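You operate a simulated robot arm through the tools that you are given. There is no shell and no other tool. Be economical: measure what you need, move in short steps, check, and stop when the job is done.

You run a simulated robot arm. Do the job below in one go: nothing can be reset, and whatever is moved stays where it is left.

TASK
Put things in order on the top of the folding counter. At the end: the white refill bottle with the green cap (marked "LINEN WATER") stands where the blue rolled napkin stood; the clear glass jar stands where the clear dosing ball with the purple ring stood; the blue rolled napkin is in the white drip tray; the clear dosing ball with the purple ring stands where the white refill bottle with the green cap stood; whatever was shut is shut again. Leave all else as you found it, and nothing knocked over.
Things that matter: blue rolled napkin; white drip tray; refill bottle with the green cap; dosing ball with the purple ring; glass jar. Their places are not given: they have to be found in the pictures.

Only the result counts: the job must be done as asked and must still hold three seconds after the hand-in. Knocking over, shifting, dropping, spilling or breaking anything else fails it. Lids that push on must go on centred and level and be pressed home; caps that screw on are set level and turned clockwise until they are tight.

THE ROBOT
A 7-joint arm with a two-finger parallel gripper, fixed in place. Base frame: the origin is at the foot of the arm, x ahead of it, y to its left, z up. Readings come in cm, degrees, newtons and seconds.
With the tool pointing down near the work surface it reaches from about 24 to 68 cm from the base axis. Its first joint turns from -66.0 to 66.0 degrees. Payload 2.4 kg.
Tool frame: the origin (TCP) lies between the finger pads and is the grasp point; the fingertips stand 3 cm ahead of it; z points along the fingers, y is the line along which they close. The gripper opens to 9.4 cm. The fingers are 2.8 cm wide and 1 cm thick; the gripper's body (5 by 9.6 cm) begins 5.5 cm behind the TCP.
Orientation is that of the tool frame in the base frame, as a unit quaternion [x, y, z, w]. With the fingers straight down and closing along the base's y, the tool's x points along the base's -x, its y along +y and its z along -z.

THE INTERFACE
- The arm moves only by the tool jog_arm. Its argument "increments" is one flat list of numbers, 7 for each row, row after row: the shift along the tool's x, y, z in cm, then the turn, a rotation vector about the tool's x, y, z in degrees, then the gripper command, from -1 (shut) to 1 (fully open), values between in proportion. In form: [tx, ty, tz, rx, ry, rz, gripper, tx, ty, tz, rx, ry, rz, gripper, ...]. A call has 1 to 12 rows; each row shifts and turns the commanded pose from where the row before left it, along the tool's axes as they then stand. Rows are played at 5 a second. More than 5 cm and 8.6 degrees between two rows, or a gripper value outside its range, and nothing of the call is played. Where a pose cannot be reached the arm comes as near as it can. A force on the tool above 40 N (or 10 N above the force at the start of the call, whichever is more), or a blocked arm, ends the call early, and 0.2 s more pass. Each finger travels about 15.3 cm/s and halts on what it meets, pressing with about 43 N; the grip force reading is that of the motor and also rises with nothing between the fingers. The clock runs only during rows and for 0.2 s after the last one: add rows that do not move to give the fingers time. It gives the time, the measured TCP pose, the force on the tool (base axes), the opening and the grip force at its end, in the units of the frame above (readings bear some noise).
- Cameras (640 x 400 px; columns grow to the right, rows downward): "scene" is fixed at [5.52, 49.66, 144.55]; the picture's right is [-0.50, -0.87, 0.00], its down [-0.49, 0.28, -0.82] and it looks along [0.71, -0.41, -0.57] (base axes); focal length 351 px, centre (320, 200). "wrist" rides on the gripper at [-3.7, 0, -5.8] in the tool frame; the picture's right is [0.00, -1.00, 0.00], its down [0.97, 0.00, -0.24] and it looks along [0.24, 0.00, 0.97] (tool axes); focal length 218 px, centre (320, 200).
- grab_frame(camera): a new picture of that camera. It takes no simulated time.
- pixel_to_xyz(camera, pixels): for up to 12 pixels [column, row] of the newest picture of that camera ("zoom" is the newest enlarged one), the place [x, y, z] in the base frame of the surface seen there, good to about 0.2 cm. It takes no simulated time.
- close_up(camera, box): a new picture of the part [left, top, right, bottom] of that camera's present view, enlarged. It takes no simulated time.
- hand_in(): hands the job in; it is judged then, once.

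Go step by step. Measure first, check grasps and placings, and put right what went wrong. The budget is 80 turns and 38 pictures, counting those below and the enlarged ones. Unless the task says otherwise, let go and move clear before handing in, and close with one line.

The tools are called after ">>>" as name(argument=value, ...) on one line, values as JSON. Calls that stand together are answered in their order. jog_arm: Moves the arm, as the interface text tells. Its arguments: {"type":"object","properties":{"increments":{"type":"array","items":{"type":"number"}}},"required":["increments"]} The other tools are called the same way: grab_frame (camera) takes a picture; pixel_to_xyz (camera, pixels) gives the place of the surface under pixels of a picture; close_up (camera, box) takes an enlarged picture of a part of a camera's view; hand_in () hands the job in.

At the start:

```text
clock: 0.0
position: [22.62, 23.52, 121.49]
orientation: [-0.001, 1.0, 0.0, 0.0]
force: [-0.8, -0.8, -0.1]
width: 9.4
grasp_force: 0.0
```

scene: 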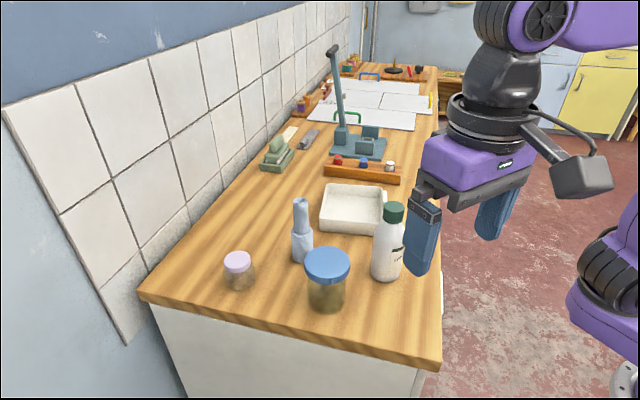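
wrist: 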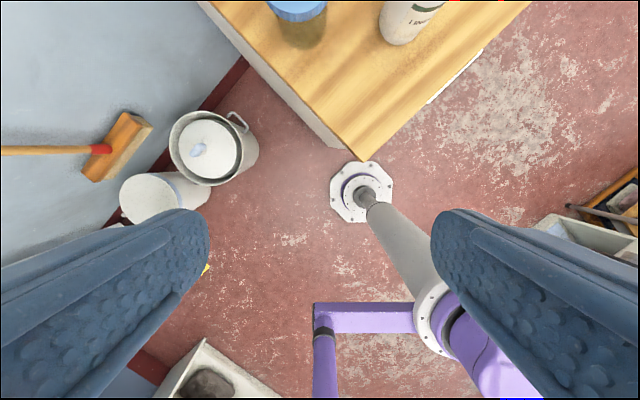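

The scene shows the napkin (~302,230), bottle (~388,245), jar with blue lid (~327,280), dosing ball (~238,270) and tray (~352,208). I'll enlarge that region to measure.

>>> close_up(camera="scene", box=[200, 160, 440, 330])

>>> pixel_to_xyz(camera="scene", pixels=[[238, 260], [238, 285], [301, 202], [302, 258], [327, 262], [326, 305], [393, 208], [386, 275], [352, 215], [329, 186], [384, 190], [322, 226]])

```text
2.35 times, centred on (320, 245) of scene
```

zoom: 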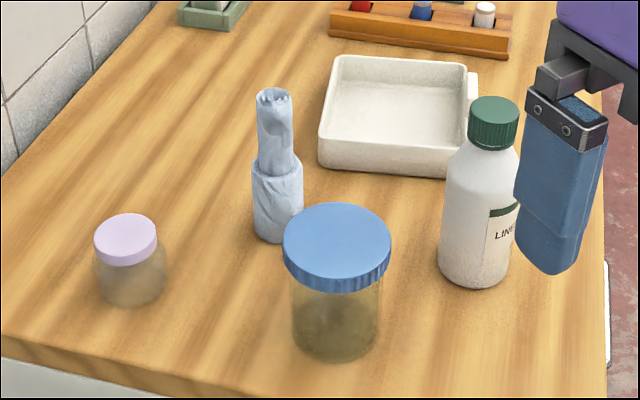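

```text
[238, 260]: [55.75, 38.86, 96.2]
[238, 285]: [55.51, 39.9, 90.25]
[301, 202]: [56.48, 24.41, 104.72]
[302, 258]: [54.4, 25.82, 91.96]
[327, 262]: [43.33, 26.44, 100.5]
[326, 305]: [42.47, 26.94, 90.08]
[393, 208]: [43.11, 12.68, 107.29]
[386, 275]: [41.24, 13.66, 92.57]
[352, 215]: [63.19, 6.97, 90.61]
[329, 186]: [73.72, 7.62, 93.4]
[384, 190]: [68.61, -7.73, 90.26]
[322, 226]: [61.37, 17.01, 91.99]
```

All five things stand in clear view in the enlargement; I measure their rims and the tray's edges.

>>> pixel_to_xyz(camera="zoom", pixels=[[126, 216], [126, 250], [97, 234], [155, 234], [337, 206], [337, 272], [288, 240], [388, 240], [494, 99], [494, 119], [474, 109], [516, 109]])

>>> pixel_to_xyz(camera="zoom", pixels=[[275, 92], [258, 200], [300, 205], [278, 235], [276, 150], [335, 58], [465, 66], [321, 162], [445, 170], [471, 250], [444, 200], [130, 285]])

>>> pixel_to_xyz(camera="zoom", pixels=[[443, 240], [505, 240], [475, 284], [128, 302], [97, 270], [164, 270], [293, 310], [380, 310], [335, 356], [400, 145], [340, 100], [460, 100]])

```text
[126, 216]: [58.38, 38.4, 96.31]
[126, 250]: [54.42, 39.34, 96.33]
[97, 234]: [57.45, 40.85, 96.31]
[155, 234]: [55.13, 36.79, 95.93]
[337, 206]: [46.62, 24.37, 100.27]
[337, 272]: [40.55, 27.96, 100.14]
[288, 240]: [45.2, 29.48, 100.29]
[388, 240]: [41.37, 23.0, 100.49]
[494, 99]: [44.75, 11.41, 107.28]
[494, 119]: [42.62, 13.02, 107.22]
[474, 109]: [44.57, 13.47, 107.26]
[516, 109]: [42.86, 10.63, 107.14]
```

```text
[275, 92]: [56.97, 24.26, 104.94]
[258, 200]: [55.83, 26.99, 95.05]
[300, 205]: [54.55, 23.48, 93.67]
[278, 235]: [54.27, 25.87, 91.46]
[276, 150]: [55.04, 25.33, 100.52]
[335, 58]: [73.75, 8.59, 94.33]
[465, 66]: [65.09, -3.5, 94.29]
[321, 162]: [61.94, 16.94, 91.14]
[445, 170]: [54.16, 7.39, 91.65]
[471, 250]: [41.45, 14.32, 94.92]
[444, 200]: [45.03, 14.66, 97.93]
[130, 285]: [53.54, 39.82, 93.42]
```

```text
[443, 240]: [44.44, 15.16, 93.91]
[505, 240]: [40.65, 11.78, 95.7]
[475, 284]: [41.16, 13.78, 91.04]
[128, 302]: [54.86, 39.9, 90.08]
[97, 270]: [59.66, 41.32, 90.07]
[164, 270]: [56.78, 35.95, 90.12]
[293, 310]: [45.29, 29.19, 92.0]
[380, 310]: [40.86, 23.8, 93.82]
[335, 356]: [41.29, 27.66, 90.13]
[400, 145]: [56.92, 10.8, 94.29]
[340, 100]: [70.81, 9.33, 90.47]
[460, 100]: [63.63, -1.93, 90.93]
```

Ball centre ≈ (56.4, 38.8), jar ≈ (43.4, 26.2), napkin ≈ (55.9, 24.9), bottle ≈ (43.6, 12.3), tray centre ≈ (63.7, 7.4). I start with the napkin: moving high above it with a part-open gripper.

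>>> jog_arm(increments=[-4.75, 0.2, 0, 0, 0, 0, 0.2, -4.75, 0.2, 0, 0, 0, 0, 0.2, -4.75, 0.2, 0, 0, 0, 0, 0.2, -4.75, 0.2, 0, 0, 0, 0, 0.2, -4.75, 0.2, 0, 0, 0, 0, 0.2, -4.75, 0.2, 0, 0, 0, 0, 0.2, -4.75, 0.2, 0, 0, 0, 0, 0.2, 0, 0, 4, 0, 0, 0, 0.2, 0, 0, 0, 0, 0, 0, 0.2])

>>> grab_frame(camera="wrist")

>>> grab_frame(camera="scene")

```text
clock: 2.0
position: [56.19, 24.96, 117.58]
orientation: [0.0, 1.0, 0.0, 0.001]
force: [-0.4, -0.8, -0.4]
width: 5.61
grasp_force: 0.1
```

```text
34 pictures are left
```

wrist: 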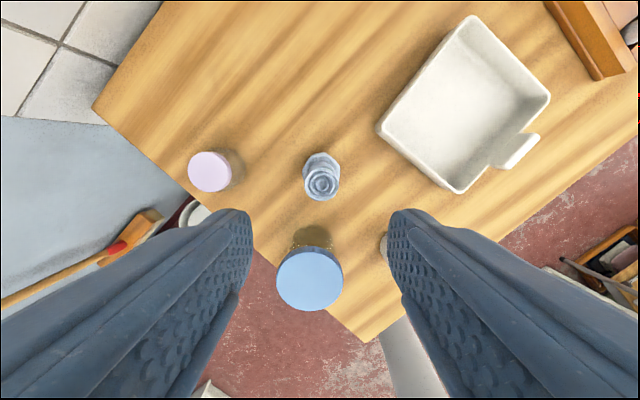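

```text
33 pictures are left
```

scene: 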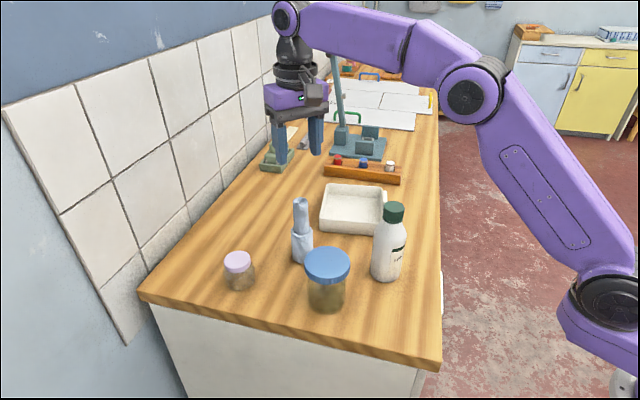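

The wrist picture shows napkin top (322,183), ball (210,171), jar (310,280) and the tray (corners ~(472,18),(550,97),(460,190),(378,128)) well; I measure them from above.

>>> pixel_to_xyz(camera="wrist", pixels=[[305, 182], [339, 182], [322, 197], [322, 154], [189, 172], [231, 172], [210, 152], [210, 190], [277, 280], [343, 280], [310, 248], [310, 309]])

>>> pixel_to_xyz(camera="wrist", pixels=[[472, 18], [547, 97], [460, 189], [380, 128], [475, 50], [520, 95], [455, 165], [410, 128], [465, 110], [535, 140], [440, 130], [322, 176]])

>>> close_up(camera="scene", box=[270, 160, 430, 300])

```text
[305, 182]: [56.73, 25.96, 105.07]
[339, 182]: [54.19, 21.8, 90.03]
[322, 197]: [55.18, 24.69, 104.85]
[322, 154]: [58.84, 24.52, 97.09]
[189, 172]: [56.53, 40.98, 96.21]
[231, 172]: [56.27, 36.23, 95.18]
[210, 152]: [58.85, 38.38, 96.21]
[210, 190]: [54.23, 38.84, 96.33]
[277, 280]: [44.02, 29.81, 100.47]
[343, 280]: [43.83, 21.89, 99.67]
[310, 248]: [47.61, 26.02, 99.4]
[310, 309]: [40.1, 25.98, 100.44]
```

```text
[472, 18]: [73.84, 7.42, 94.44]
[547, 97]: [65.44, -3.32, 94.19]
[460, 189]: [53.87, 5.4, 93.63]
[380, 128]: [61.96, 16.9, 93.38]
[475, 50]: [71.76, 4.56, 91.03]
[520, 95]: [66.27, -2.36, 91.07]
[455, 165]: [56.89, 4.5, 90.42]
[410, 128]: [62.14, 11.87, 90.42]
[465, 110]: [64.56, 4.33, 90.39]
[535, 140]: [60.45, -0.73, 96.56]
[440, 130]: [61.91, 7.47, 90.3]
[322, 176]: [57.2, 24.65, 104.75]
```

```text
2.86 times, centred on (350, 230) of scene
```

zoom: 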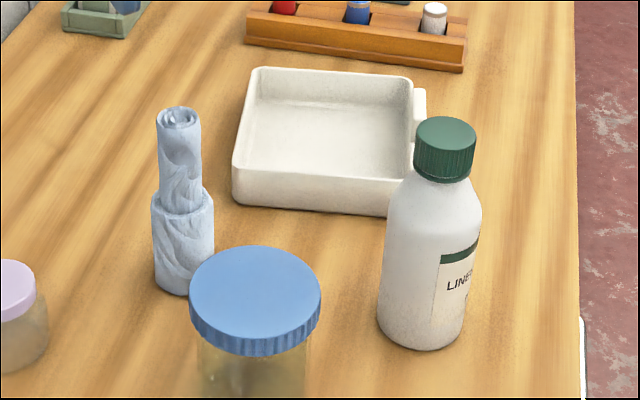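

Napkin neck centre is ≈ (56.5, 24.7), top 105; tray floor centre ≈ (64, 5). I lower to z ≈ 101.5 and close on the neck.

>>> jog_arm(increments=[-0.3, -0.26, 4, 0, 0, 0, 0.2, 0, 0, 4, 0, 0, 0, 0.2, 0, 0, 4, 0, 0, 0, 0.2, 0, 0, 4.1, 0, 0, 0, 0.2, 0, 0, 0, 0, 0, 0, 0.2, 0, 0, 0, 0, 0, 0, -1, 0, 0, 0, 0, 0, 0, -1, 0, 0, 0, 0, 0, 0, -1])

```text
clock: 3.8
position: [56.29, 24.74, 101.13]
orientation: [0.0, 1.0, 0.0, -0.001]
force: [0.4, 0.2, -0.2]
width: 2.95
grasp_force: 43.1
```

The grip holds (2.95 cm, 43 N). I lift 8 cm and carry the napkin over the tray to (64, 5).

>>> jog_arm(increments=[0, 0, -4, 0, 0, 0, -1, 0, 0, -4, 0, 0, 0, -1, -1.5, -4, 0, 0, 0, 0, -1, -1.5, -4, 0, 0, 0, 0, -1, -1.5, -4, 0, 0, 0, 0, -1, -1.5, -4, 0, 0, 0, 0, -1, -1.6, -3.7, 0, 0, 0, 0, -1, 0, 0, 0, 0, 0, 0, -1])

>>> grab_frame(camera="scene")

```text
clock: 5.6
position: [63.8, 5.11, 109.22]
orientation: [0.0, 1.0, 0.001, 0.0]
force: [0.2, 0.4, -1.2]
width: 2.95
grasp_force: 43.3
```

```text
31 pictures are left
```

scene: 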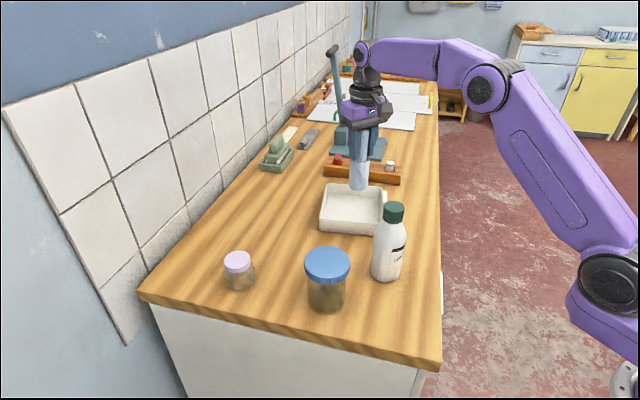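

The napkin hangs over the tray (358,185). I lower it about 7.6 cm to the tray floor.

>>> jog_arm(increments=[0, 0, 3, 0, 0, 0, -1, 0, 0, 3, 0, 0, 0, -1, 0, 0, 1, 0, 0, 0, -1, 0, 0, 0.5, 0, 0, 0, -1, 0, 0, 0.1, 0, 0, 0, -1, 0, 0, 0, 0, 0, 0, -1])

>>> close_up(camera="scene", box=[290, 120, 430, 250])

```text
clock: 7.0
position: [63.8, 5.14, 101.78]
orientation: [0.0, 1.0, 0.0, 0.0]
force: [0.9, -0.3, -0.6]
width: 2.96
grasp_force: 42.8
```

```text
3.08 times, centred on (360, 185) of scene
```

zoom: 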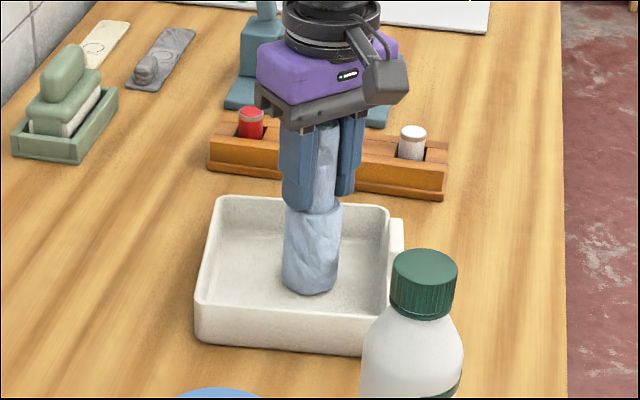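

It hangs just at the floor with no contact force yet; I creep down by 0.1 cm steps.

>>> jog_arm(increments=[0, 0, 0.1, 0, 0, 0, -1, 0, 0, 0.1, 0, 0, 0, -1, 0, 0, 0, 0, 0, 0, -1])

```text
clock: 7.8
position: [63.86, 5.08, 101.44]
orientation: [0.0, 1.0, 0.0, 0.0]
force: [-1.7, 1.7, 8.2]
width: 2.98
grasp_force: 43.1
```

8 N upward: it stands on the tray floor. I open and rise clear, then look.

>>> jog_arm(increments=[0, 0, 0, 0, 0, 0, 0.2, 0, 0, 0, 0, 0, 0, 0.2, 0, 0, -3, 0, 0, 0, 0.2, 0, 0, -5, 0, 0, 0, 0.2, 0, 0, -5, 0, 0, 0, 0.2, 0, 0, -3, 0, 0, 0, 0.2, 0, 0, 0, 0, 0, 0, 0.2])

>>> close_up(camera="scene", box=[290, 140, 430, 290])

```text
clock: 9.4
position: [63.57, 5.11, 117.26]
orientation: [0.0, 1.0, 0.0, -0.001]
force: [-0.5, -1.4, 0.2]
width: 5.65
grasp_force: 0.1
out of reach, approached as far as the arm can: row 6
```

```text
2.67 times, centred on (360, 215) of scene
```

zoom: 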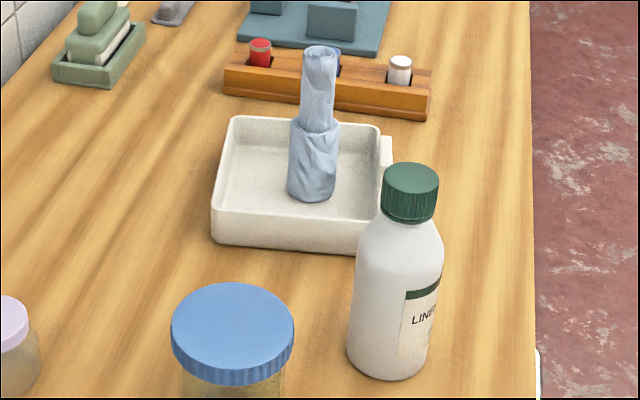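

Napkin stands in the tray. Next the bottle: I move above (43.6, 12.3) and open fully, then check with the wrist camera.

>>> jog_arm(increments=[4, 1.44, 0, 0, 0, 0, 0.6, 4, 1.44, 0, 0, 0, 0, 0.6, 4, 1.44, 0, 0, 0, 0, 0.6, 4, 1.44, 0, 0, 0, 0, 0.6, 4, 1.44, 0, 0, 0, 0, 0.6, 0, 0, 0, 0, 0, 0, 0.6])

>>> grab_frame(camera="wrist")

```text
clock: 10.8
position: [43.42, 12.0, 116.96]
orientation: [0.0, 1.0, 0.0, 0.0]
force: [-0.3, 0.2, -1.0]
width: 7.52
grasp_force: 0.1
```

```text
28 pictures are left
```

wrist: 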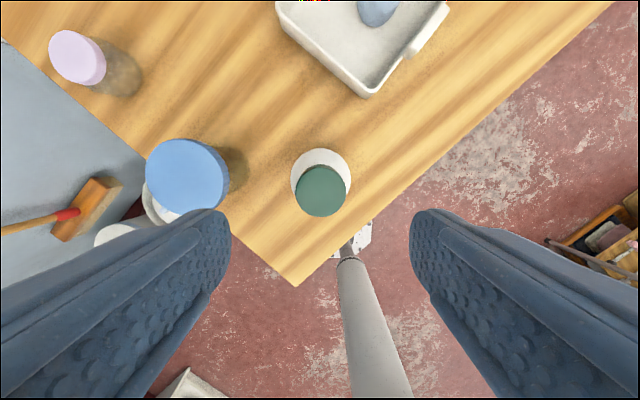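

>>> pixel_to_xyz(camera="wrist", pixels=[[298, 191], [344, 191], [321, 168], [321, 214], [294, 180], [348, 180], [321, 151], [321, 191], [321, 160], [304, 158]])

```text
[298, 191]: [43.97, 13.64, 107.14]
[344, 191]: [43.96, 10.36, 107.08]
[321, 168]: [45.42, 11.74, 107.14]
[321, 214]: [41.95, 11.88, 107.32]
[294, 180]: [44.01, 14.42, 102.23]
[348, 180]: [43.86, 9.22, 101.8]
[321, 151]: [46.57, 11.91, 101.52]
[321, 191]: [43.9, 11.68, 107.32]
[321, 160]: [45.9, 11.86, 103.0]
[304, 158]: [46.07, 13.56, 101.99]
```

Bottle centre is (43.8, 12.0), body ~5.5 cm wide from z ≈ 101.5 down. I go down to z ≈ 102.5 and grip the upper body.

>>> jog_arm(increments=[-0.35, 0, 4, 0, 0, 0, 0.7, 0, 0, 4, 0, 0, 0, 0.7, 0, 0, 4, 0, 0, 0, 0.7, 0, 0, 2.4, 0, 0, 0, 0.7, 0, 0, 0, 0, 0, 0, 0.7])

```text
clock: 12.0
position: [43.69, 12.08, 102.62]
orientation: [0.0, 1.0, 0.0, 0.0]
force: [0.0, -0.3, -0.1]
width: 7.98
grasp_force: 0.0
```

>>> jog_arm(increments=[0, 0, 0.25, 0, 0, 0, 0.7, 0, 0, 0, 0, 0, 0, -1, 0, 0, 0, 0, 0, 0, -1, 0, 0, 0, 0, 0, 0, -1])

>>> close_up(camera="scene", box=[290, 140, 450, 300])

```text
clock: 13.0
position: [43.59, 12.23, 102.61]
orientation: [0.0, 1.0, 0.0, 0.0]
force: [-0.5, -1.8, 2.9]
width: 5.94
grasp_force: 43.3
```

```text
2.50 times, centred on (370, 220) of scene
```

zoom: 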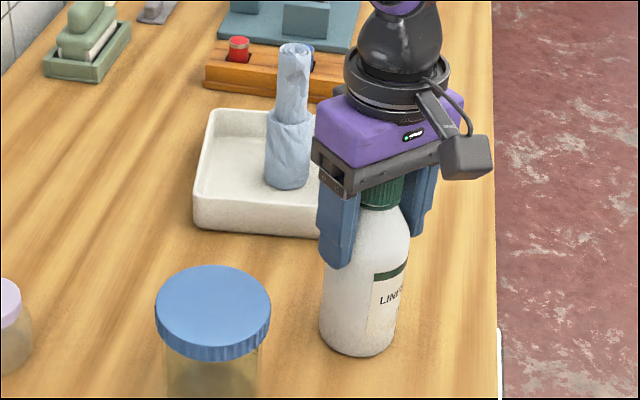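

Gripped at 5.94 cm. I lift 8 cm and carry it to above (56.2, 24.8).

>>> jog_arm(increments=[0, 0, -2, 0, 0, 0, -1, 0, 0, -3, 0, 0, 0, -1, 0, 0, -3, 0, 0, 0, -1, -2.5, 2.53, 0, 0, 0, 0, -1, -2.5, 2.53, 0, 0, 0, 0, -1, -2.5, 2.53, 0, 0, 0, 0, -1, -2.5, 2.53, 0, 0, 0, 0, -1, -2.5, 2.53, 0, 0, 0, 0, -1, 0, 0, 0, 0, 0, 0, -1])

>>> grab_frame(camera="scene")

```text
clock: 15.0
position: [55.95, 25.01, 110.36]
orientation: [0.0, 1.0, -0.001, -0.001]
force: [-1.0, -0.4, -0.9]
width: 5.97
grasp_force: 42.9
```

```text
26 pictures are left
```

scene: 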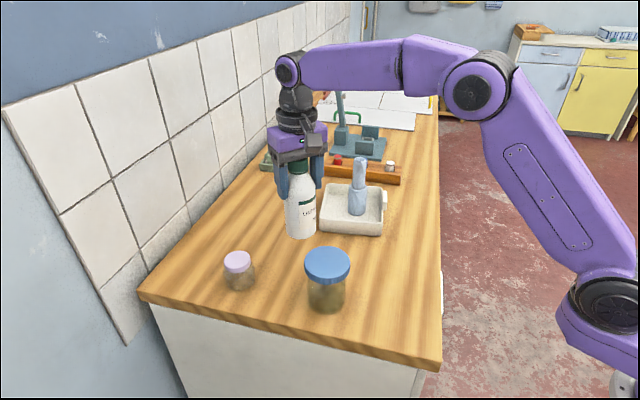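

The bottle hangs upright above the spot. I lower it to just above the counter and creep to contact.

>>> jog_arm(increments=[-0.1, -0.1, 3, 0, 0, 0, -1, 0, 0, 3, 0, 0, 0, -1, 0, 0, 1.3, 0, 0, 0, -1, 0, 0, 0.2, 0, 0, 0, -1, 0, 0, 0.1, 0, 0, 0, -1, 0, 0, 0, 0, 0, 0, -1])

```text
clock: 16.4
position: [56.1, 24.68, 102.82]
orientation: [0.0, 1.0, 0.0, 0.0]
force: [0.0, 0.1, -0.6]
width: 5.93
grasp_force: 43.5
```

>>> jog_arm(increments=[0, 0, 0.1, 0, 0, 0, -1, 0, 0, 0.1, 0, 0, 0, -1, 0, 0, 0, 0, 0, 0, -1])

```text
clock: 17.2
position: [56.14, 24.72, 102.63]
orientation: [0.0, 1.0, 0.0, 0.0]
force: [0.1, 0.1, -1.1]
width: 5.95
grasp_force: 42.6
```

>>> jog_arm(increments=[0, 0, 0.1, 0, 0, 0, -1, 0, 0, 0, 0, 0, 0, -1])

```text
clock: 17.8
position: [56.17, 24.76, 102.68]
orientation: [0.001, 1.0, 0.0, -0.001]
force: [-0.2, 0.1, -1.0]
width: 5.96
grasp_force: 43.5
```

>>> jog_arm(increments=[0, 0, 0.1, 0, 0, 0, -1, 0, 0, 0, 0, 0, 0, -1])

```text
clock: 18.4
position: [56.19, 24.88, 102.56]
orientation: [0.0, 1.0, 0.0, 0.0]
force: [0.4, 0.2, -0.6]
width: 5.95
grasp_force: 42.9
```

Still free of load; one more creep.

>>> jog_arm(increments=[0, 0, 0.1, 0, 0, 0, -1, 0, 0, 0, 0, 0, 0, -1])

```text
clock: 19.0
position: [56.09, 24.77, 102.54]
orientation: [0.001, 1.0, 0.0, 0.001]
force: [-1.7, -2.8, 10.9]
width: 5.95
grasp_force: 42.7
```

Contact (11 N up). I release, rise clear and head over the dosing ball at a safe height.

>>> jog_arm(increments=[0, 0, 0, 0, 0, 0, 0.7, 0, 0, 0, 0, 0, 0, 0.7, 0, 0, -3, 0, 0, 0, 0.7, 0, 0, -4, 0, 0, 0, 0.7, 0, 0, -4, 0, 0, 0, 0.7, 0, 0, -1.5, 0, 0, 0, 0.7, 0, 0, 0, 0, 0, 0, 0.7])

>>> grab_frame(camera="scene")

```text
clock: 20.6
position: [56.38, 25.08, 114.96]
orientation: [0.0, 1.0, 0.0, 0.001]
force: [0.2, 0.1, 0.0]
width: 7.98
grasp_force: 0.1
```

```text
25 pictures are left
```

scene: 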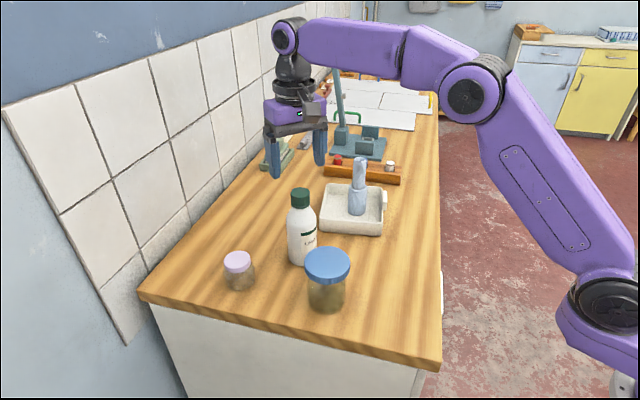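

Bottle stands well at (300,235). Now the ball at (56.5, 38.65), near the reach limit (68.4): I yaw the tool 35° so it faces radially, and approach at a smaller radius first.

>>> jog_arm(increments=[0, 0, 0, 0, 0, -7, 0.7, 0, 0, 0, 0, 0, -7, 0.7, 0, 0, 0, 0, 0, -7, 0.7, 0, 0, 0, 0, 0, -7, 0.7, 0, 0, 0, 0, 0, -7, 0.7, -0.5, 4, 0, 0, 0, 0, 0.5, -0.5, 4, 0, 0, 0, 0, 0.5, -0.4, 3.2, 0, 0, 0, 0, 0.5, 0, 0, 4, 0, 0, 0, 0.5, 0, 0, 4, 0, 0, 0, 0.5, 0, 0, 0, 0, 0, 0, 0.5])

>>> grab_frame(camera="wrist")

```text
clock: 23.0
position: [51.12, 34.93, 107.01]
orientation: [-0.301, 0.954, 0.0, 0.001]
force: [0.0, -0.9, 0.6]
width: 7.05
grasp_force: 0.1
```

```text
24 pictures are left
```

wrist: 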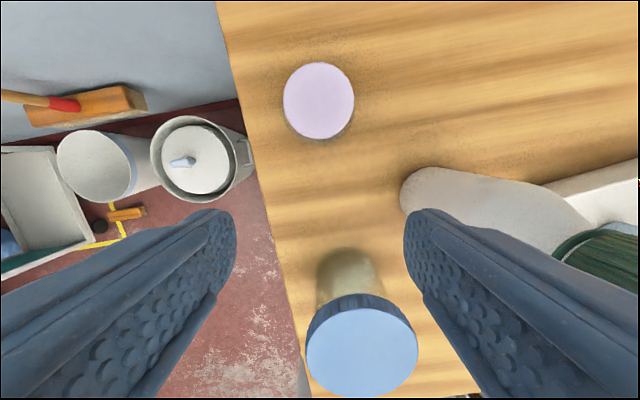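

Ball lid spans (284–355, 63–137); measure it and its foot.

>>> pixel_to_xyz(camera="wrist", pixels=[[286, 99], [353, 99], [319, 65], [319, 134], [319, 99], [319, 141], [420, 180], [400, 190]])

```text
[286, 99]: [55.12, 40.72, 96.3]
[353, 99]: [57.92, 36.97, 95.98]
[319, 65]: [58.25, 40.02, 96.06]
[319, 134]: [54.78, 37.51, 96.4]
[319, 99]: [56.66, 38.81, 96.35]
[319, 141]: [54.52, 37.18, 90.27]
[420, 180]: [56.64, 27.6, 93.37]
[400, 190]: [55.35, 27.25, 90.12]
```

Ball centre (56.5, 38.8). I lower to z ≈ 101 and move 6.6 cm outward, testing reach.

>>> jog_arm(increments=[-3, 0.05, 3, 0, 0, 0, 0.5, -2, 0, 3, 0, 0, 0, 0.5, -1.6, 0, 0, 0, 0, 0, 0.5, 0, 0, 0, 0, 0, 0, 0.5])

```text
clock: 24.0
position: [56.5, 38.61, 100.77]
orientation: [-0.301, 0.954, -0.001, 0.0]
force: [0.5, 0.0, 0.7]
width: 7.04
grasp_force: 0.1
```

Reachable without tilt. I lower to z ≈ 94 and close on the ball.

>>> jog_arm(increments=[0, 0.1, 3, 0, 0, 0, 0.5, 0, 0, 2.5, 0, 0, 0, 0.5, 0, 0, 1.2, 0, 0, 0, 0.5, 0, 0, 0, 0, 0, 0, 0.5])

>>> close_up(camera="scene", box=[170, 190, 330, 320])

```text
clock: 25.0
position: [56.39, 38.83, 94.0]
orientation: [-0.3, 0.954, 0.0, 0.0]
force: [-0.1, 0.9, 0.1]
width: 7.07
grasp_force: 0.1
```

```text
3.08 times, centred on (250, 255) of scene
```

zoom: 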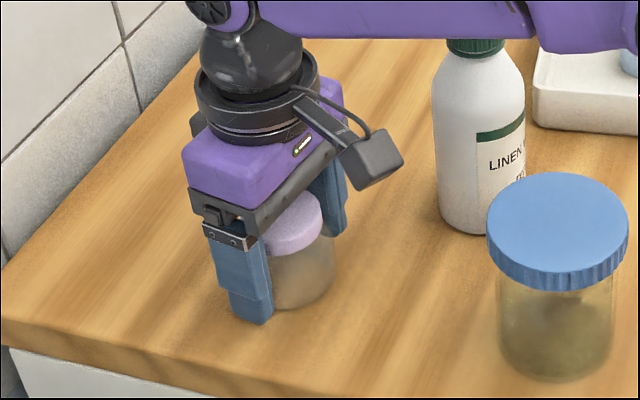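

Fingers straddle the ball. I close, lift, and draw inward while rising so I pass high over the jar and clear of the bottle.

>>> jog_arm(increments=[0, 0, 0, 0, 0, 0, -1, 0, 0, 0, 0, 0, 0, -1, 0, 0, 0, 0, 0, 0, -1, 0, 0, -3, 0, 0, 0, -1, 0, 0, -4, 0, 0, 0, -1, 3, 0, -3, 0, 0, 0, -1, 3, 0, -3, 0, 0, 0, -1, 2, 0, -4, 0, 0, 0, -1, 0, 0, 0, 0, 0, 0, -1])

>>> grab_frame(camera="scene")

```text
clock: 27.0
position: [49.63, 33.83, 111.12]
orientation: [-0.3, 0.954, 0.0, 0.0]
force: [-0.2, 0.3, -1.1]
width: 5.39
grasp_force: 43.0
```

```text
22 pictures are left
```

scene: 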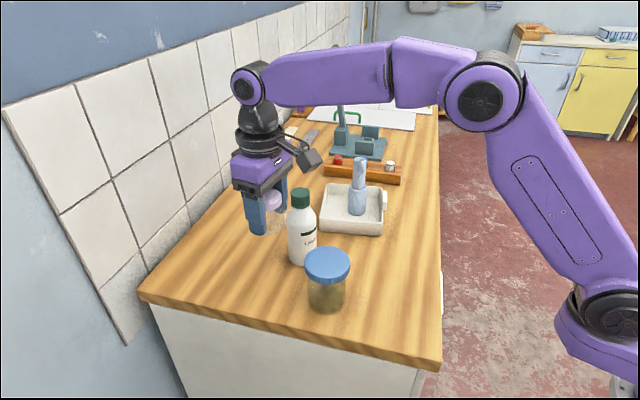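

Ball is held (5.39 cm). I carry it to (43.8, 12.0) and lower part way.

>>> jog_arm(increments=[2.88, -2.42, 0, 0, 0, 0, -1, 2.88, -2.42, 0, 0, 0, 0, -1, 2.88, -2.42, 0, 0, 0, 0, -1, 2.88, -2.42, 0, 0, 0, 0, -1, 2.88, -2.42, 0, 0, 0, 0, -1, 2.9, -2.43, 0, 0, 0, 0, -1, 0, 0, 4, 0, 0, 0, -1, 0, 0, 4, 0, 0, 0, -1, 0, 0, 4, 0, 0, 0, -1, 0, 0, 3, 0, 0, 0, -1, 0, 0, 1.7, 0, 0, 0, -1, 0, 0, 0, 0, 0, 0, -1])

```text
clock: 29.6
position: [44.09, 12.28, 94.51]
orientation: [-0.3, 0.954, 0.0, 0.001]
force: [0.5, -0.7, -1.0]
width: 5.43
grasp_force: 43.3
```

Close: fine correction and creep down.

>>> jog_arm(increments=[0.3, -0.06, 0.2, 0, 0, 0, -1, 0, 0, 0.1, 0, 0, 0, -1, 0, 0, 0, 0, 0, 0, -1])

```text
clock: 30.4
position: [43.71, 12.03, 94.12]
orientation: [-0.301, 0.954, 0.0, -0.001]
force: [-0.8, -0.4, -1.3]
width: 5.43
grasp_force: 42.9
```

>>> jog_arm(increments=[0, 0, 0.1, 0, 0, 0, -1, 0, 0, 0, 0, 0, 0, -1])

```text
clock: 31.0
position: [43.58, 12.02, 93.99]
orientation: [-0.301, 0.954, -0.001, 0.0]
force: [-0.1, 0.2, -0.5]
width: 5.44
grasp_force: 43.3
```

>>> jog_arm(increments=[0, 0, 0.1, 0, 0, 0, -1, 0, 0, 0, 0, 0, 0, -1])

```text
clock: 31.6
position: [43.51, 12.12, 94.12]
orientation: [-0.3, 0.954, 0.0, 0.0]
force: [-0.1, -0.3, -0.7]
width: 5.4
grasp_force: 43.1
```

>>> jog_arm(increments=[0, 0, 0.1, 0, 0, 0, -1, 0, 0, 0, 0, 0, 0, -1])

```text
clock: 32.2
position: [43.63, 12.08, 94.02]
orientation: [-0.301, 0.954, 0.0, 0.001]
force: [-2.8, 3.1, 20.7]
width: 5.43
grasp_force: 42.6
```

Contact. I back off 0.05, open, and rise.

>>> jog_arm(increments=[0, 0, -0.05, 0, 0, 0, -1, 0, 0, 0, 0, 0, 0, 0.5, 0, 0, 0, 0, 0, 0, 0.5, 0, 0, -3, 0, 0, 0, 0.5, 0, 0, -5, 0, 0, 0, 0.5, 0, 0, -5, 0, 0, 0, 0.5, 0, 0, -4, 0, 0, 0, 1, 0, 0, 0, 0, 0, 0, 1])

>>> grab_frame(camera="scene")

```text
clock: 34.0
position: [43.57, 12.07, 110.73]
orientation: [-0.301, 0.954, 0.0, 0.0]
force: [0.2, -0.2, -0.3]
width: 9.4
grasp_force: 0.1
```

```text
21 pictures are left
```

scene: 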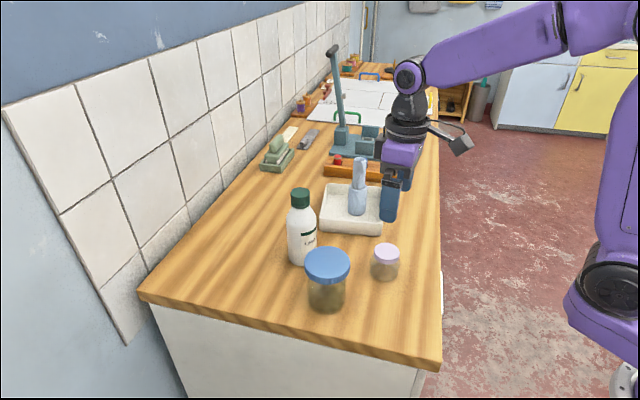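

Ball stands where the bottle was (384,262). Now over the jar with the gripper fully open; check with wrist view.

>>> jog_arm(increments=[-2.05, 2.79, 0, 0, 0, 0, 1, -2.05, 2.79, 0, 0, 0, 0, 1, -2.05, 2.79, 0, 0, 0, 0, 1, -2.05, 2.79, 0, 0, 0, 0, 1, 0, 0, 0, 0, 0, 0, 1])

>>> grab_frame(camera="wrist")

```text
clock: 35.2
position: [43.98, 25.76, 110.67]
orientation: [-0.301, 0.954, 0.0, 0.0]
force: [0.0, 0.5, -0.1]
width: 9.42
grasp_force: 0.0
```

```text
20 pictures are left
```

wrist: 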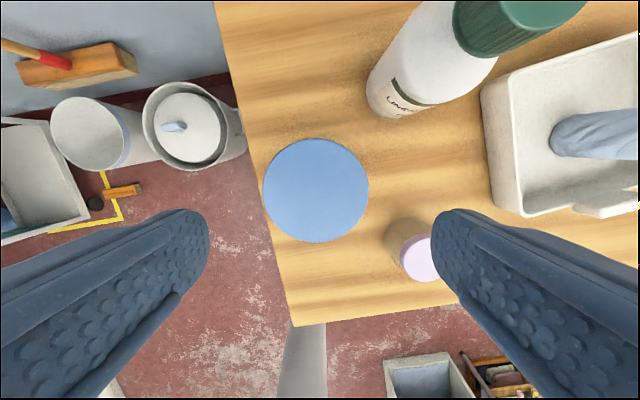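

>>> pixel_to_xyz(camera="wrist", pixels=[[266, 190], [366, 190], [315, 142], [315, 238], [315, 190]])

```text
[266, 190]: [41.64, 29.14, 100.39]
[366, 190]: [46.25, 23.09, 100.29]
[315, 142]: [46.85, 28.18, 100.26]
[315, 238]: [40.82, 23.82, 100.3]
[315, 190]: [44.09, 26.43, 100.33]
```

Jar centre (43.9, 26.05), lid ~7.6 cm. I centre and descend to z ≈ 99.3.

>>> jog_arm(increments=[-0.1, 0.28, 3, 0, 0, 0, 1, 0, 0, 3, 0, 0, 0, 1, 0, 0, 3, 0, 0, 0, 1, 0, 0, 2.4, 0, 0, 0, 1, 0, 0, 0, 0, 0, 0, 1])

>>> close_up(camera="scene", box=[240, 190, 420, 330])

```text
clock: 36.4
position: [43.89, 25.98, 99.37]
orientation: [-0.3, 0.954, 0.001, 0.0]
force: [0.2, -0.6, -0.6]
width: 9.39
grasp_force: 0.1
```

```text
2.86 times, centred on (330, 260) of scene
```

zoom: 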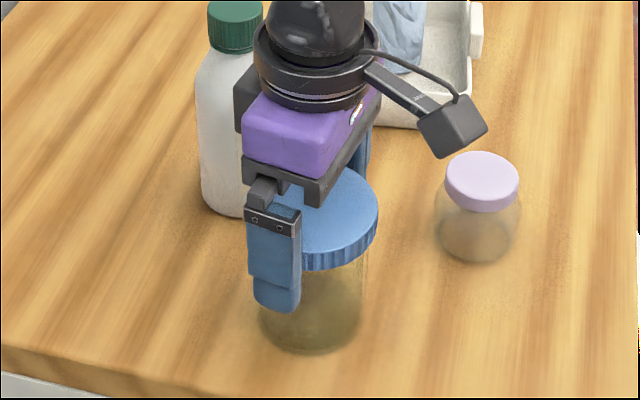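

Fingers straddle the lid. I close and lift 2 cm, then check that the jar comes along.

>>> jog_arm(increments=[0, 0, 0, 0, 0, 0, -1, 0, 0, 0, 0, 0, 0, -1, 0, 0, 0, 0, 0, 0, -1, 0, 0, -1, 0, 0, 0, -1, 0, 0, -1, 0, 0, 0, -1, 0, 0, 0, 0, 0, 0, -1])

>>> close_up(camera="scene", box=[240, 190, 420, 330])

```text
clock: 37.8
position: [43.82, 26.11, 101.61]
orientation: [-0.301, 0.954, 0.0, 0.0]
force: [-0.1, 0.1, -2.7]
width: 8.23
grasp_force: 43.2
```

```text
2.86 times, centred on (330, 260) of scene
```

zoom: 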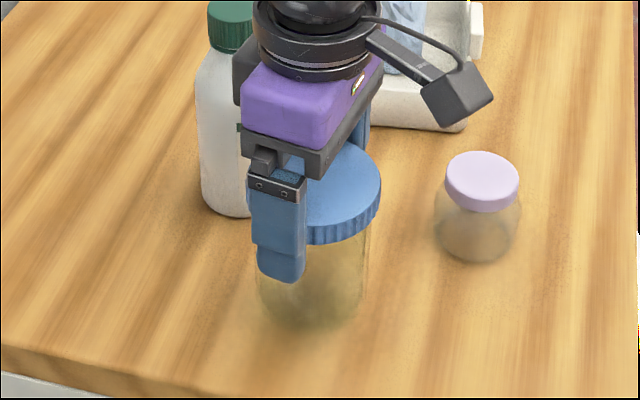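

The jar lifts whole with its lid. I shift sideways away from the bottle, then move outward to (56.5, 38.8).

>>> jog_arm(increments=[0, 1.7, -1, 0, 0, 0, -1, 0, 1.5, -1, 0, 0, 0, -1, -3.53, 0, 0, 0, 0, 0, -1, -3.53, 0, 0, 0, 0, 0, -1, -3.53, 0, 0, 0, 0, 0, -1, -3.53, 0, 0, 0, 0, 0, -1, -3.52, 0, 0, 0, 0, 0, -1, 0, 0, 0, 0, 0, 0, -1])

>>> grab_frame(camera="scene")

```text
clock: 39.6
position: [56.48, 38.7, 103.67]
orientation: [-0.301, 0.954, -0.001, -0.002]
force: [0.4, 0.4, -3.3]
width: 8.23
grasp_force: 43.1
```

```text
17 pictures are left
```

scene: 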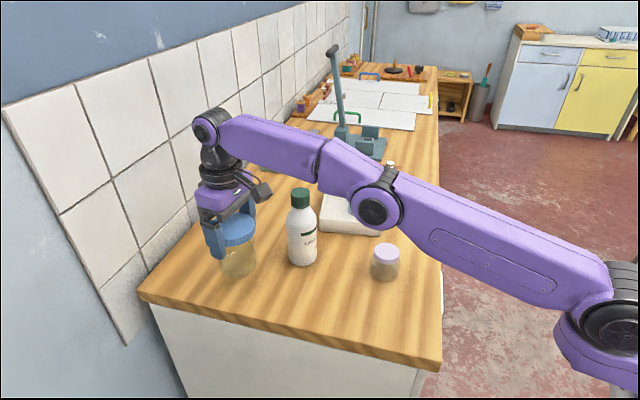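

Over the spot. Lower 3.9 cm, then creep.

>>> jog_arm(increments=[0, 0, 2, 0, 0, 0, -1, 0, 0, 1.3, 0, 0, 0, -1, 0, 0, 0.4, 0, 0, 0, -1, 0, 0, 0.2, 0, 0, 0, -1, 0, 0, 0, 0, 0, 0, -1])

```text
clock: 40.8
position: [56.46, 38.8, 99.74]
orientation: [-0.301, 0.954, 0.001, -0.001]
force: [0.8, -0.2, -2.4]
width: 8.18
grasp_force: 42.7
```

>>> jog_arm(increments=[0, 0, 0.1, 0, 0, 0, -1, 0, 0, 0.1, 0, 0, 0, -1, 0, 0, 0, 0, 0, 0, -1])

```text
clock: 41.6
position: [56.46, 38.86, 99.61]
orientation: [-0.3, 0.954, -0.001, 0.0]
force: [0.9, -0.3, -2.1]
width: 8.19
grasp_force: 42.8
```

>>> jog_arm(increments=[0, 0, 0.1, 0, 0, 0, -1, 0, 0, 0, 0, 0, 0, -1])

```text
clock: 42.2
position: [56.37, 38.86, 99.37]
orientation: [-0.301, 0.954, 0.0, 0.0]
force: [-0.2, -0.5, -1.9]
width: 8.18
grasp_force: 43.1
```

>>> jog_arm(increments=[0, 0, 0.1, 0, 0, 0, -1, 0, 0, 0, 0, 0, 0, -1])

```text
clock: 42.8
position: [56.47, 38.83, 99.26]
orientation: [-0.3, 0.954, 0.0, -0.001]
force: [-1.3, -0.4, 0.3]
width: 8.16
grasp_force: 42.9
```

Load is coming off (−2 → +0.3 N); a last 0.05 cm, then open and rise.

>>> jog_arm(increments=[0, 0, 0.05, 0, 0, 0, -1, 0, 0, 0, 0, 0, 0, -1, 0, 0, 0, 0, 0, 0, 1, 0, 0, 0, 0, 0, 0, 1, 0, 0, -3, 0, 0, 0, 1, 2, 0, -4, 0, 0, 0, 1, 3, 0, -4, 0, 0, 0, 1, 4, 0, -2, 0, 0, 0, 1, 4, 0, 0, 0, 0, 0, 1, 4, 0, 0, 0, 0, 0, 1, 0, 0, 0, 0, 0, 0, 1])

>>> close_up(camera="scene", box=[190, 140, 450, 320])

>>> grab_frame(camera="scene")

```text
clock: 45.2
position: [42.53, 28.92, 112.35]
orientation: [-0.301, 0.954, 0.0, 0.0]
force: [0.3, -0.4, -0.8]
width: 9.4
grasp_force: 0.1
```

```text
2.22 times, centred on (320, 230) of scene
```

zoom: 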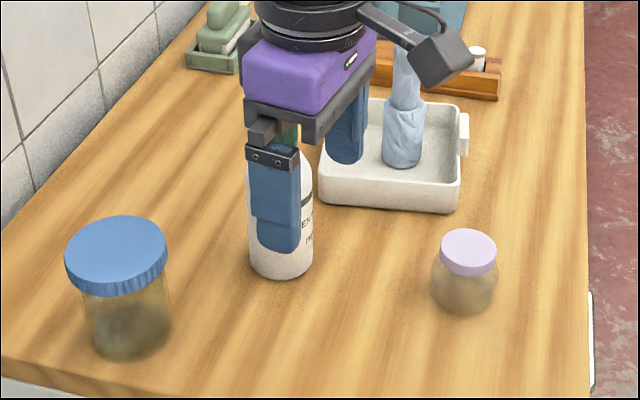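

```text
15 pictures are left
```

scene: 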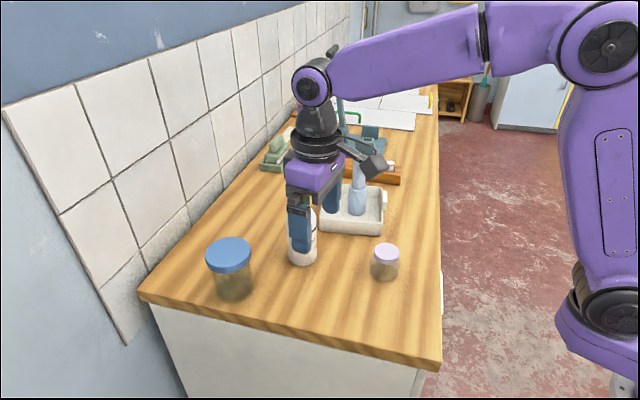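

Everything stands; I check placed centres quickly.

>>> pixel_to_xyz(camera="zoom", pixels=[[116, 219], [116, 280], [69, 250], [163, 250], [468, 231], [468, 270], [442, 248], [494, 248], [280, 275], [404, 160]])

```text
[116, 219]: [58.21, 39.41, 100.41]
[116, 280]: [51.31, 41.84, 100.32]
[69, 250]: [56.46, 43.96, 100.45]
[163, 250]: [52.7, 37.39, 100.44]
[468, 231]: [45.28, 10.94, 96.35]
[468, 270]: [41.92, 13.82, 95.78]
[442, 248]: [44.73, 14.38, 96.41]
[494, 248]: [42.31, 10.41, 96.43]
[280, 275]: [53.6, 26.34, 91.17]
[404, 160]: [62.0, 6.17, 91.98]
```

The jar lid's centre reads ≈ (54.7, 40.6), about 2.5 cm off the target (56.5, 38.8); I look closer for shift or tilt.

>>> close_up(camera="scene", box=[180, 220, 280, 320])

>>> grab_frame(camera="wrist")

```text
4.00 times, centred on (230, 270) of scene
```

zoom: 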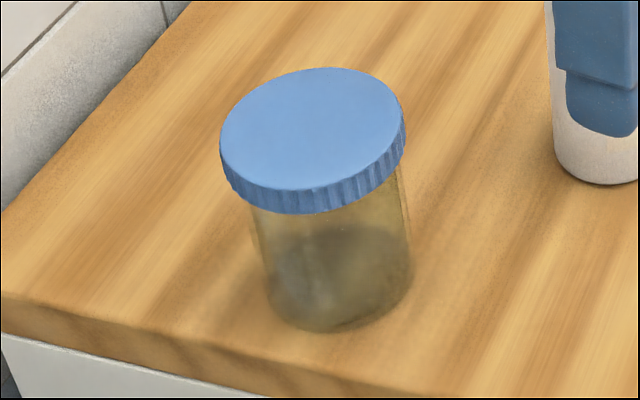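

```text
13 pictures are left
```

wrist: 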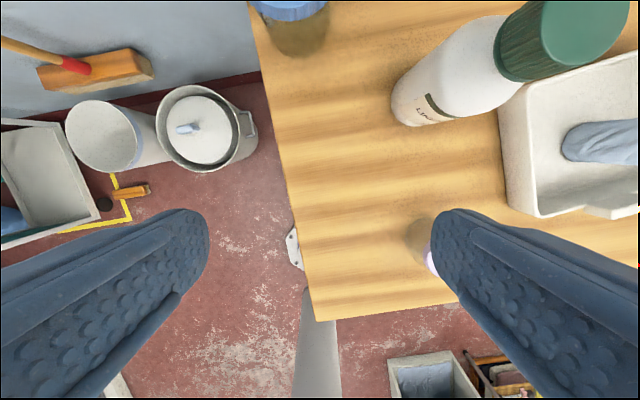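

The jar is upright with its lid level but slid ~2.5 cm toward +y as I left (I moved sideways while tips were still below the lid top). I go back, look from above, and regrasp.

>>> jog_arm(increments=[-3, 1.3, 2, 0, 0, 0, 1, -3, 1.34, 2, 0, 0, 0, 1, -3, 0, 2, 0, 0, 0, 1, -2, 0, 0, 0, 0, 0, 1, 0, 0, 0, 0, 0, 0, 1])

>>> grab_frame(camera="wrist")

```text
clock: 46.4
position: [50.03, 37.51, 106.39]
orientation: [-0.301, 0.954, 0.0, 0.0]
force: [0.4, -0.4, 0.3]
width: 9.4
grasp_force: 0.0
```

```text
12 pictures are left
```

wrist: 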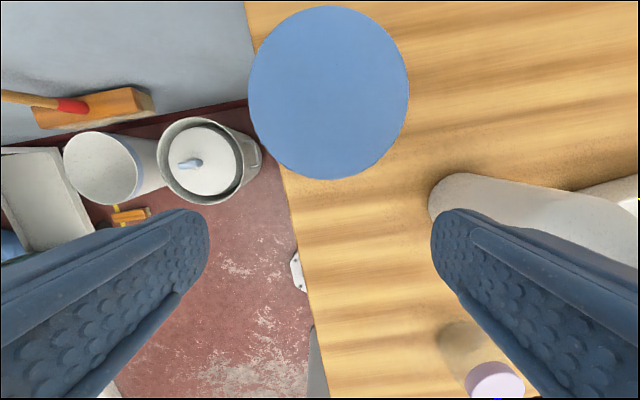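

>>> pixel_to_xyz(camera="wrist", pixels=[[251, 92], [407, 92], [329, 9], [329, 175], [329, 92]])

```text
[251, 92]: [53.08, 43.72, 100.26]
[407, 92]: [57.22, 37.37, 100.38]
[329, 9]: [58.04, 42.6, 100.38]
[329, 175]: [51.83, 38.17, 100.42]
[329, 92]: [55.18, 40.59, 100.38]
```

Jar centre is (55.0, 40.45). I go above it, then straight down.

>>> jog_arm(increments=[-3, -0.44, 0, 0, 0, 0, 1, -2.76, 0, 0.8, 0, 0, 0, 1, 0, 0, 0, 0, 0, 0, 1])

>>> close_up(camera="scene", box=[170, 180, 310, 320])

```text
clock: 47.2
position: [54.31, 40.14, 105.41]
orientation: [-0.301, 0.954, -0.001, 0.0]
force: [-0.5, 0.1, -1.0]
width: 9.4
grasp_force: 0.1
out of reach, approached as far as the arm can: row 2
```

```text
2.86 times, centred on (240, 250) of scene
```

zoom: 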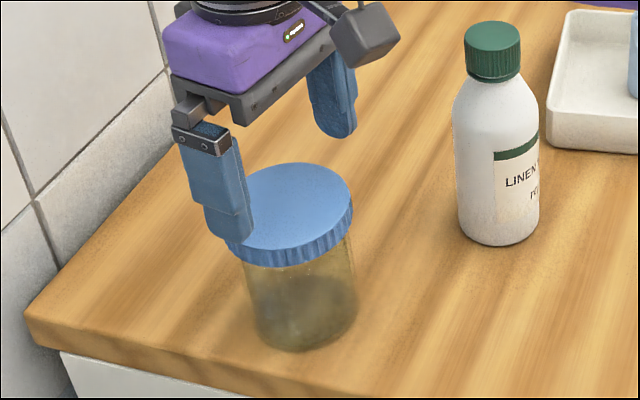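

At this height reach ends at ~67.5 cm; lateral alignment is good, so I descend and finish the outward 0.7 cm lower down.

>>> jog_arm(increments=[0, -0.14, 1.6, 0, 0, 0, 1, 0, 0, 0, 0, 0, 0, 1])

```text
clock: 47.8
position: [54.45, 39.99, 103.87]
orientation: [-0.301, 0.954, 0.0, 0.0]
force: [-0.5, -0.1, 0.7]
width: 9.38
grasp_force: 0.0
```

>>> jog_arm(increments=[-0.7, 0.05, 1.5, 0, 0, 0, 1, 0, 0, 1.5, 0, 0, 0, 1, 0, 0, 1.5, 0, 0, 0, 1, 0, 0, 0, 0, 0, 0, 1])

>>> close_up(camera="scene", box=[170, 180, 310, 320])

```text
clock: 48.8
position: [55.1, 40.29, 99.25]
orientation: [-0.302, 0.953, 0.0, 0.0]
force: [0.3, 0.2, -0.6]
width: 9.4
grasp_force: 0.1
```

```text
2.86 times, centred on (240, 250) of scene
```

zoom: 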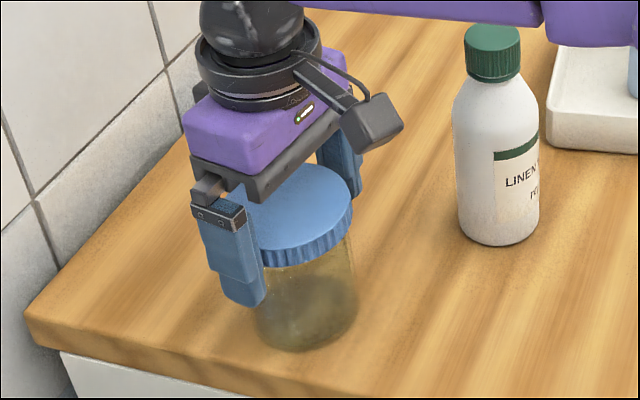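

Aligned. I close, lift 1 cm, shift 2.1 cm back along the closing axis, and lower most of the way.

>>> jog_arm(increments=[0, 0, 0, 0, 0, 0, -1, 0, 0, 0, 0, 0, 0, -1, 0, 0, 0, 0, 0, 0, -1, 0, 0, -0.5, 0, 0, 0, -1, 0, 0, -0.7, 0, 0, 0, -1, -0.15, -1, 0, 0, 0, 0, -1, -0.15, -1.1, 0, 0, 0, 0, -1, 0, 0, 0, 0, 0, 0, -1, 0, 0, 0.7, 0, 0, 0, -1, 0, 0, 0.3, 0, 0, 0, -1, 0, 0, 0, 0, 0, 0, -1])

```text
clock: 51.2
position: [56.52, 38.75, 99.65]
orientation: [-0.301, 0.954, 0.0, -0.001]
force: [-0.2, 0.3, -2.7]
width: 8.19
grasp_force: 42.8
```

>>> jog_arm(increments=[0, 0, 0.1, 0, 0, 0, -1, 0, 0, 0.1, 0, 0, 0, -1, 0, 0, 0, 0, 0, 0, -1])

```text
clock: 52.0
position: [56.51, 38.87, 99.32]
orientation: [-0.301, 0.954, 0.0, -0.001]
force: [-0.4, 0.0, -2.6]
width: 8.2
grasp_force: 42.8
```

>>> jog_arm(increments=[0, 0, 0.1, 0, 0, 0, -1, 0, 0, 0, 0, 0, 0, -1])

```text
clock: 52.6
position: [56.61, 38.84, 99.34]
orientation: [-0.301, 0.954, 0.0, 0.001]
force: [0.8, 0.2, 1.8]
width: 8.2
grasp_force: 42.3
```

Contact. I set it 0.05 cm firmer, then only open and inspect before moving.

>>> jog_arm(increments=[0, 0, 0.06, 0, 0, 0, -1, 0, 0, 0, 0, 0, 0, -1, 0, 0, 0, 0, 0, 0, 1, 0, 0, 0, 0, 0, 0, 1, 0, 0, 0, 0, 0, 0, 1])

>>> close_up(camera="scene", box=[170, 180, 310, 320])

```text
clock: 53.8
position: [56.39, 38.83, 99.19]
orientation: [-0.301, 0.954, 0.001, 0.0]
force: [0.8, -0.5, 0.2]
width: 9.4
grasp_force: 0.2
```

```text
2.86 times, centred on (240, 250) of scene
```

zoom: 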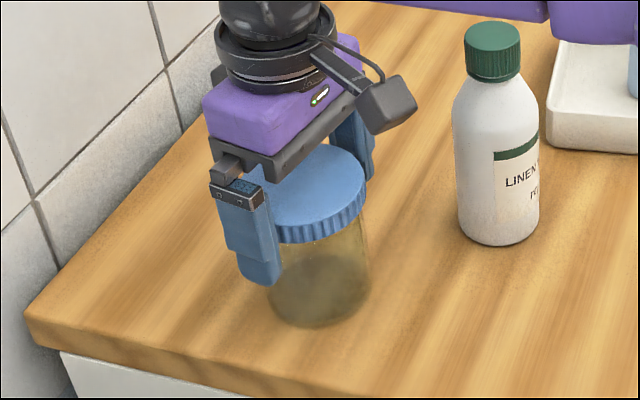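

Jar is now in place, fingers open. I rise straight up in small steps to z ≈ 103.6 (reachable before), without sideways motion.

>>> jog_arm(increments=[0, 0, -1, 0, 0, 0, 1, 0, 0, -1, 0, 0, 0, 1, 0, 0, -1, 0, 0, 0, 1, 0, 0, -1, 0, 0, 0, 1, 0, 0, -0.6, 0, 0, 0, 1, 0, 0, 0, 0, 0, 0, 1])

>>> close_up(camera="scene", box=[170, 180, 310, 320])

```text
clock: 55.2
position: [56.45, 38.85, 103.74]
orientation: [-0.301, 0.954, 0.0, 0.0]
force: [-0.5, -0.4, -0.4]
width: 9.39
grasp_force: 0.1
```

```text
2.86 times, centred on (240, 250) of scene
```

zoom: 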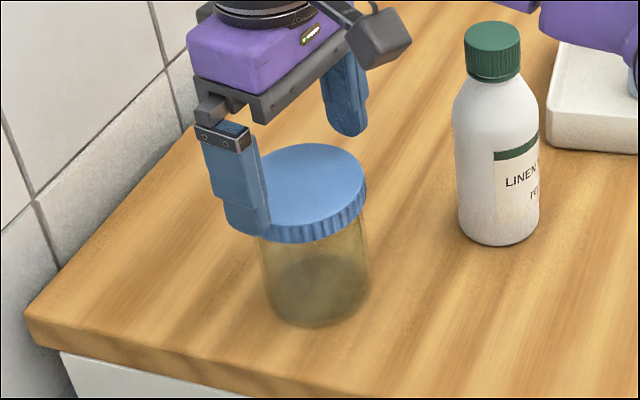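

Jar unmoved. I withdraw inward and upward gently, then verify.

>>> jog_arm(increments=[1, 0, -0.5, 0, 0, 0, 1, 1.5, 0, -1, 0, 0, 0, 1, 2, 0, -2, 0, 0, 0, 1, 3, 0, -3, 0, 0, 0, 1, 4, 0, -3, 0, 0, 0, 1, 4, 0, -3, 0, 0, 0, 1, 4, 0, -3, 0, 0, 0, 1, 0, 0, 0, 0, 0, 0, 1])

>>> close_up(camera="scene", box=[190, 140, 450, 320])

>>> pixel_to_xyz(camera="zoom", pixels=[[130, 203], [130, 260], [88, 230], [176, 230], [468, 235], [468, 265]])

```text
clock: 57.0
position: [40.4, 27.49, 119.23]
orientation: [-0.301, 0.954, 0.0, 0.0]
force: [-0.1, 0.8, -0.6]
width: 9.42
grasp_force: 0.1
```

```text
2.22 times, centred on (320, 230) of scene
```

zoom: 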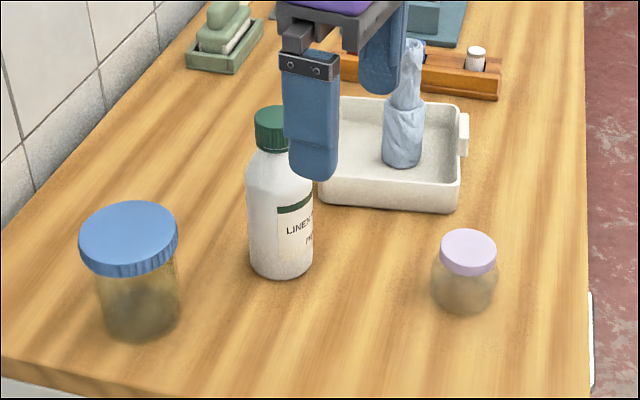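

```text
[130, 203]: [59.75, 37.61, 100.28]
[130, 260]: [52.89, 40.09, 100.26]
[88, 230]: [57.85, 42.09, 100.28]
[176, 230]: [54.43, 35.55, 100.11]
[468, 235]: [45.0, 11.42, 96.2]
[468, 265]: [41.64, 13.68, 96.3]
```

The jar lid centre now reads ≈ (56.2, 38.85), on target. The bottle, ball and napkin stand in their places and the arm is clear, so I hand in.

>>> hand_in()

```text
The job is handed in.
```

I handed in with the napkin in the drip tray, and the bottle, dosing ball and jar each on their new spots, upright and still shut. The jar slid about 2 cm when I first let go of it, so I gripped it again and set it back, within about 0.3 cm of the ball's old place.
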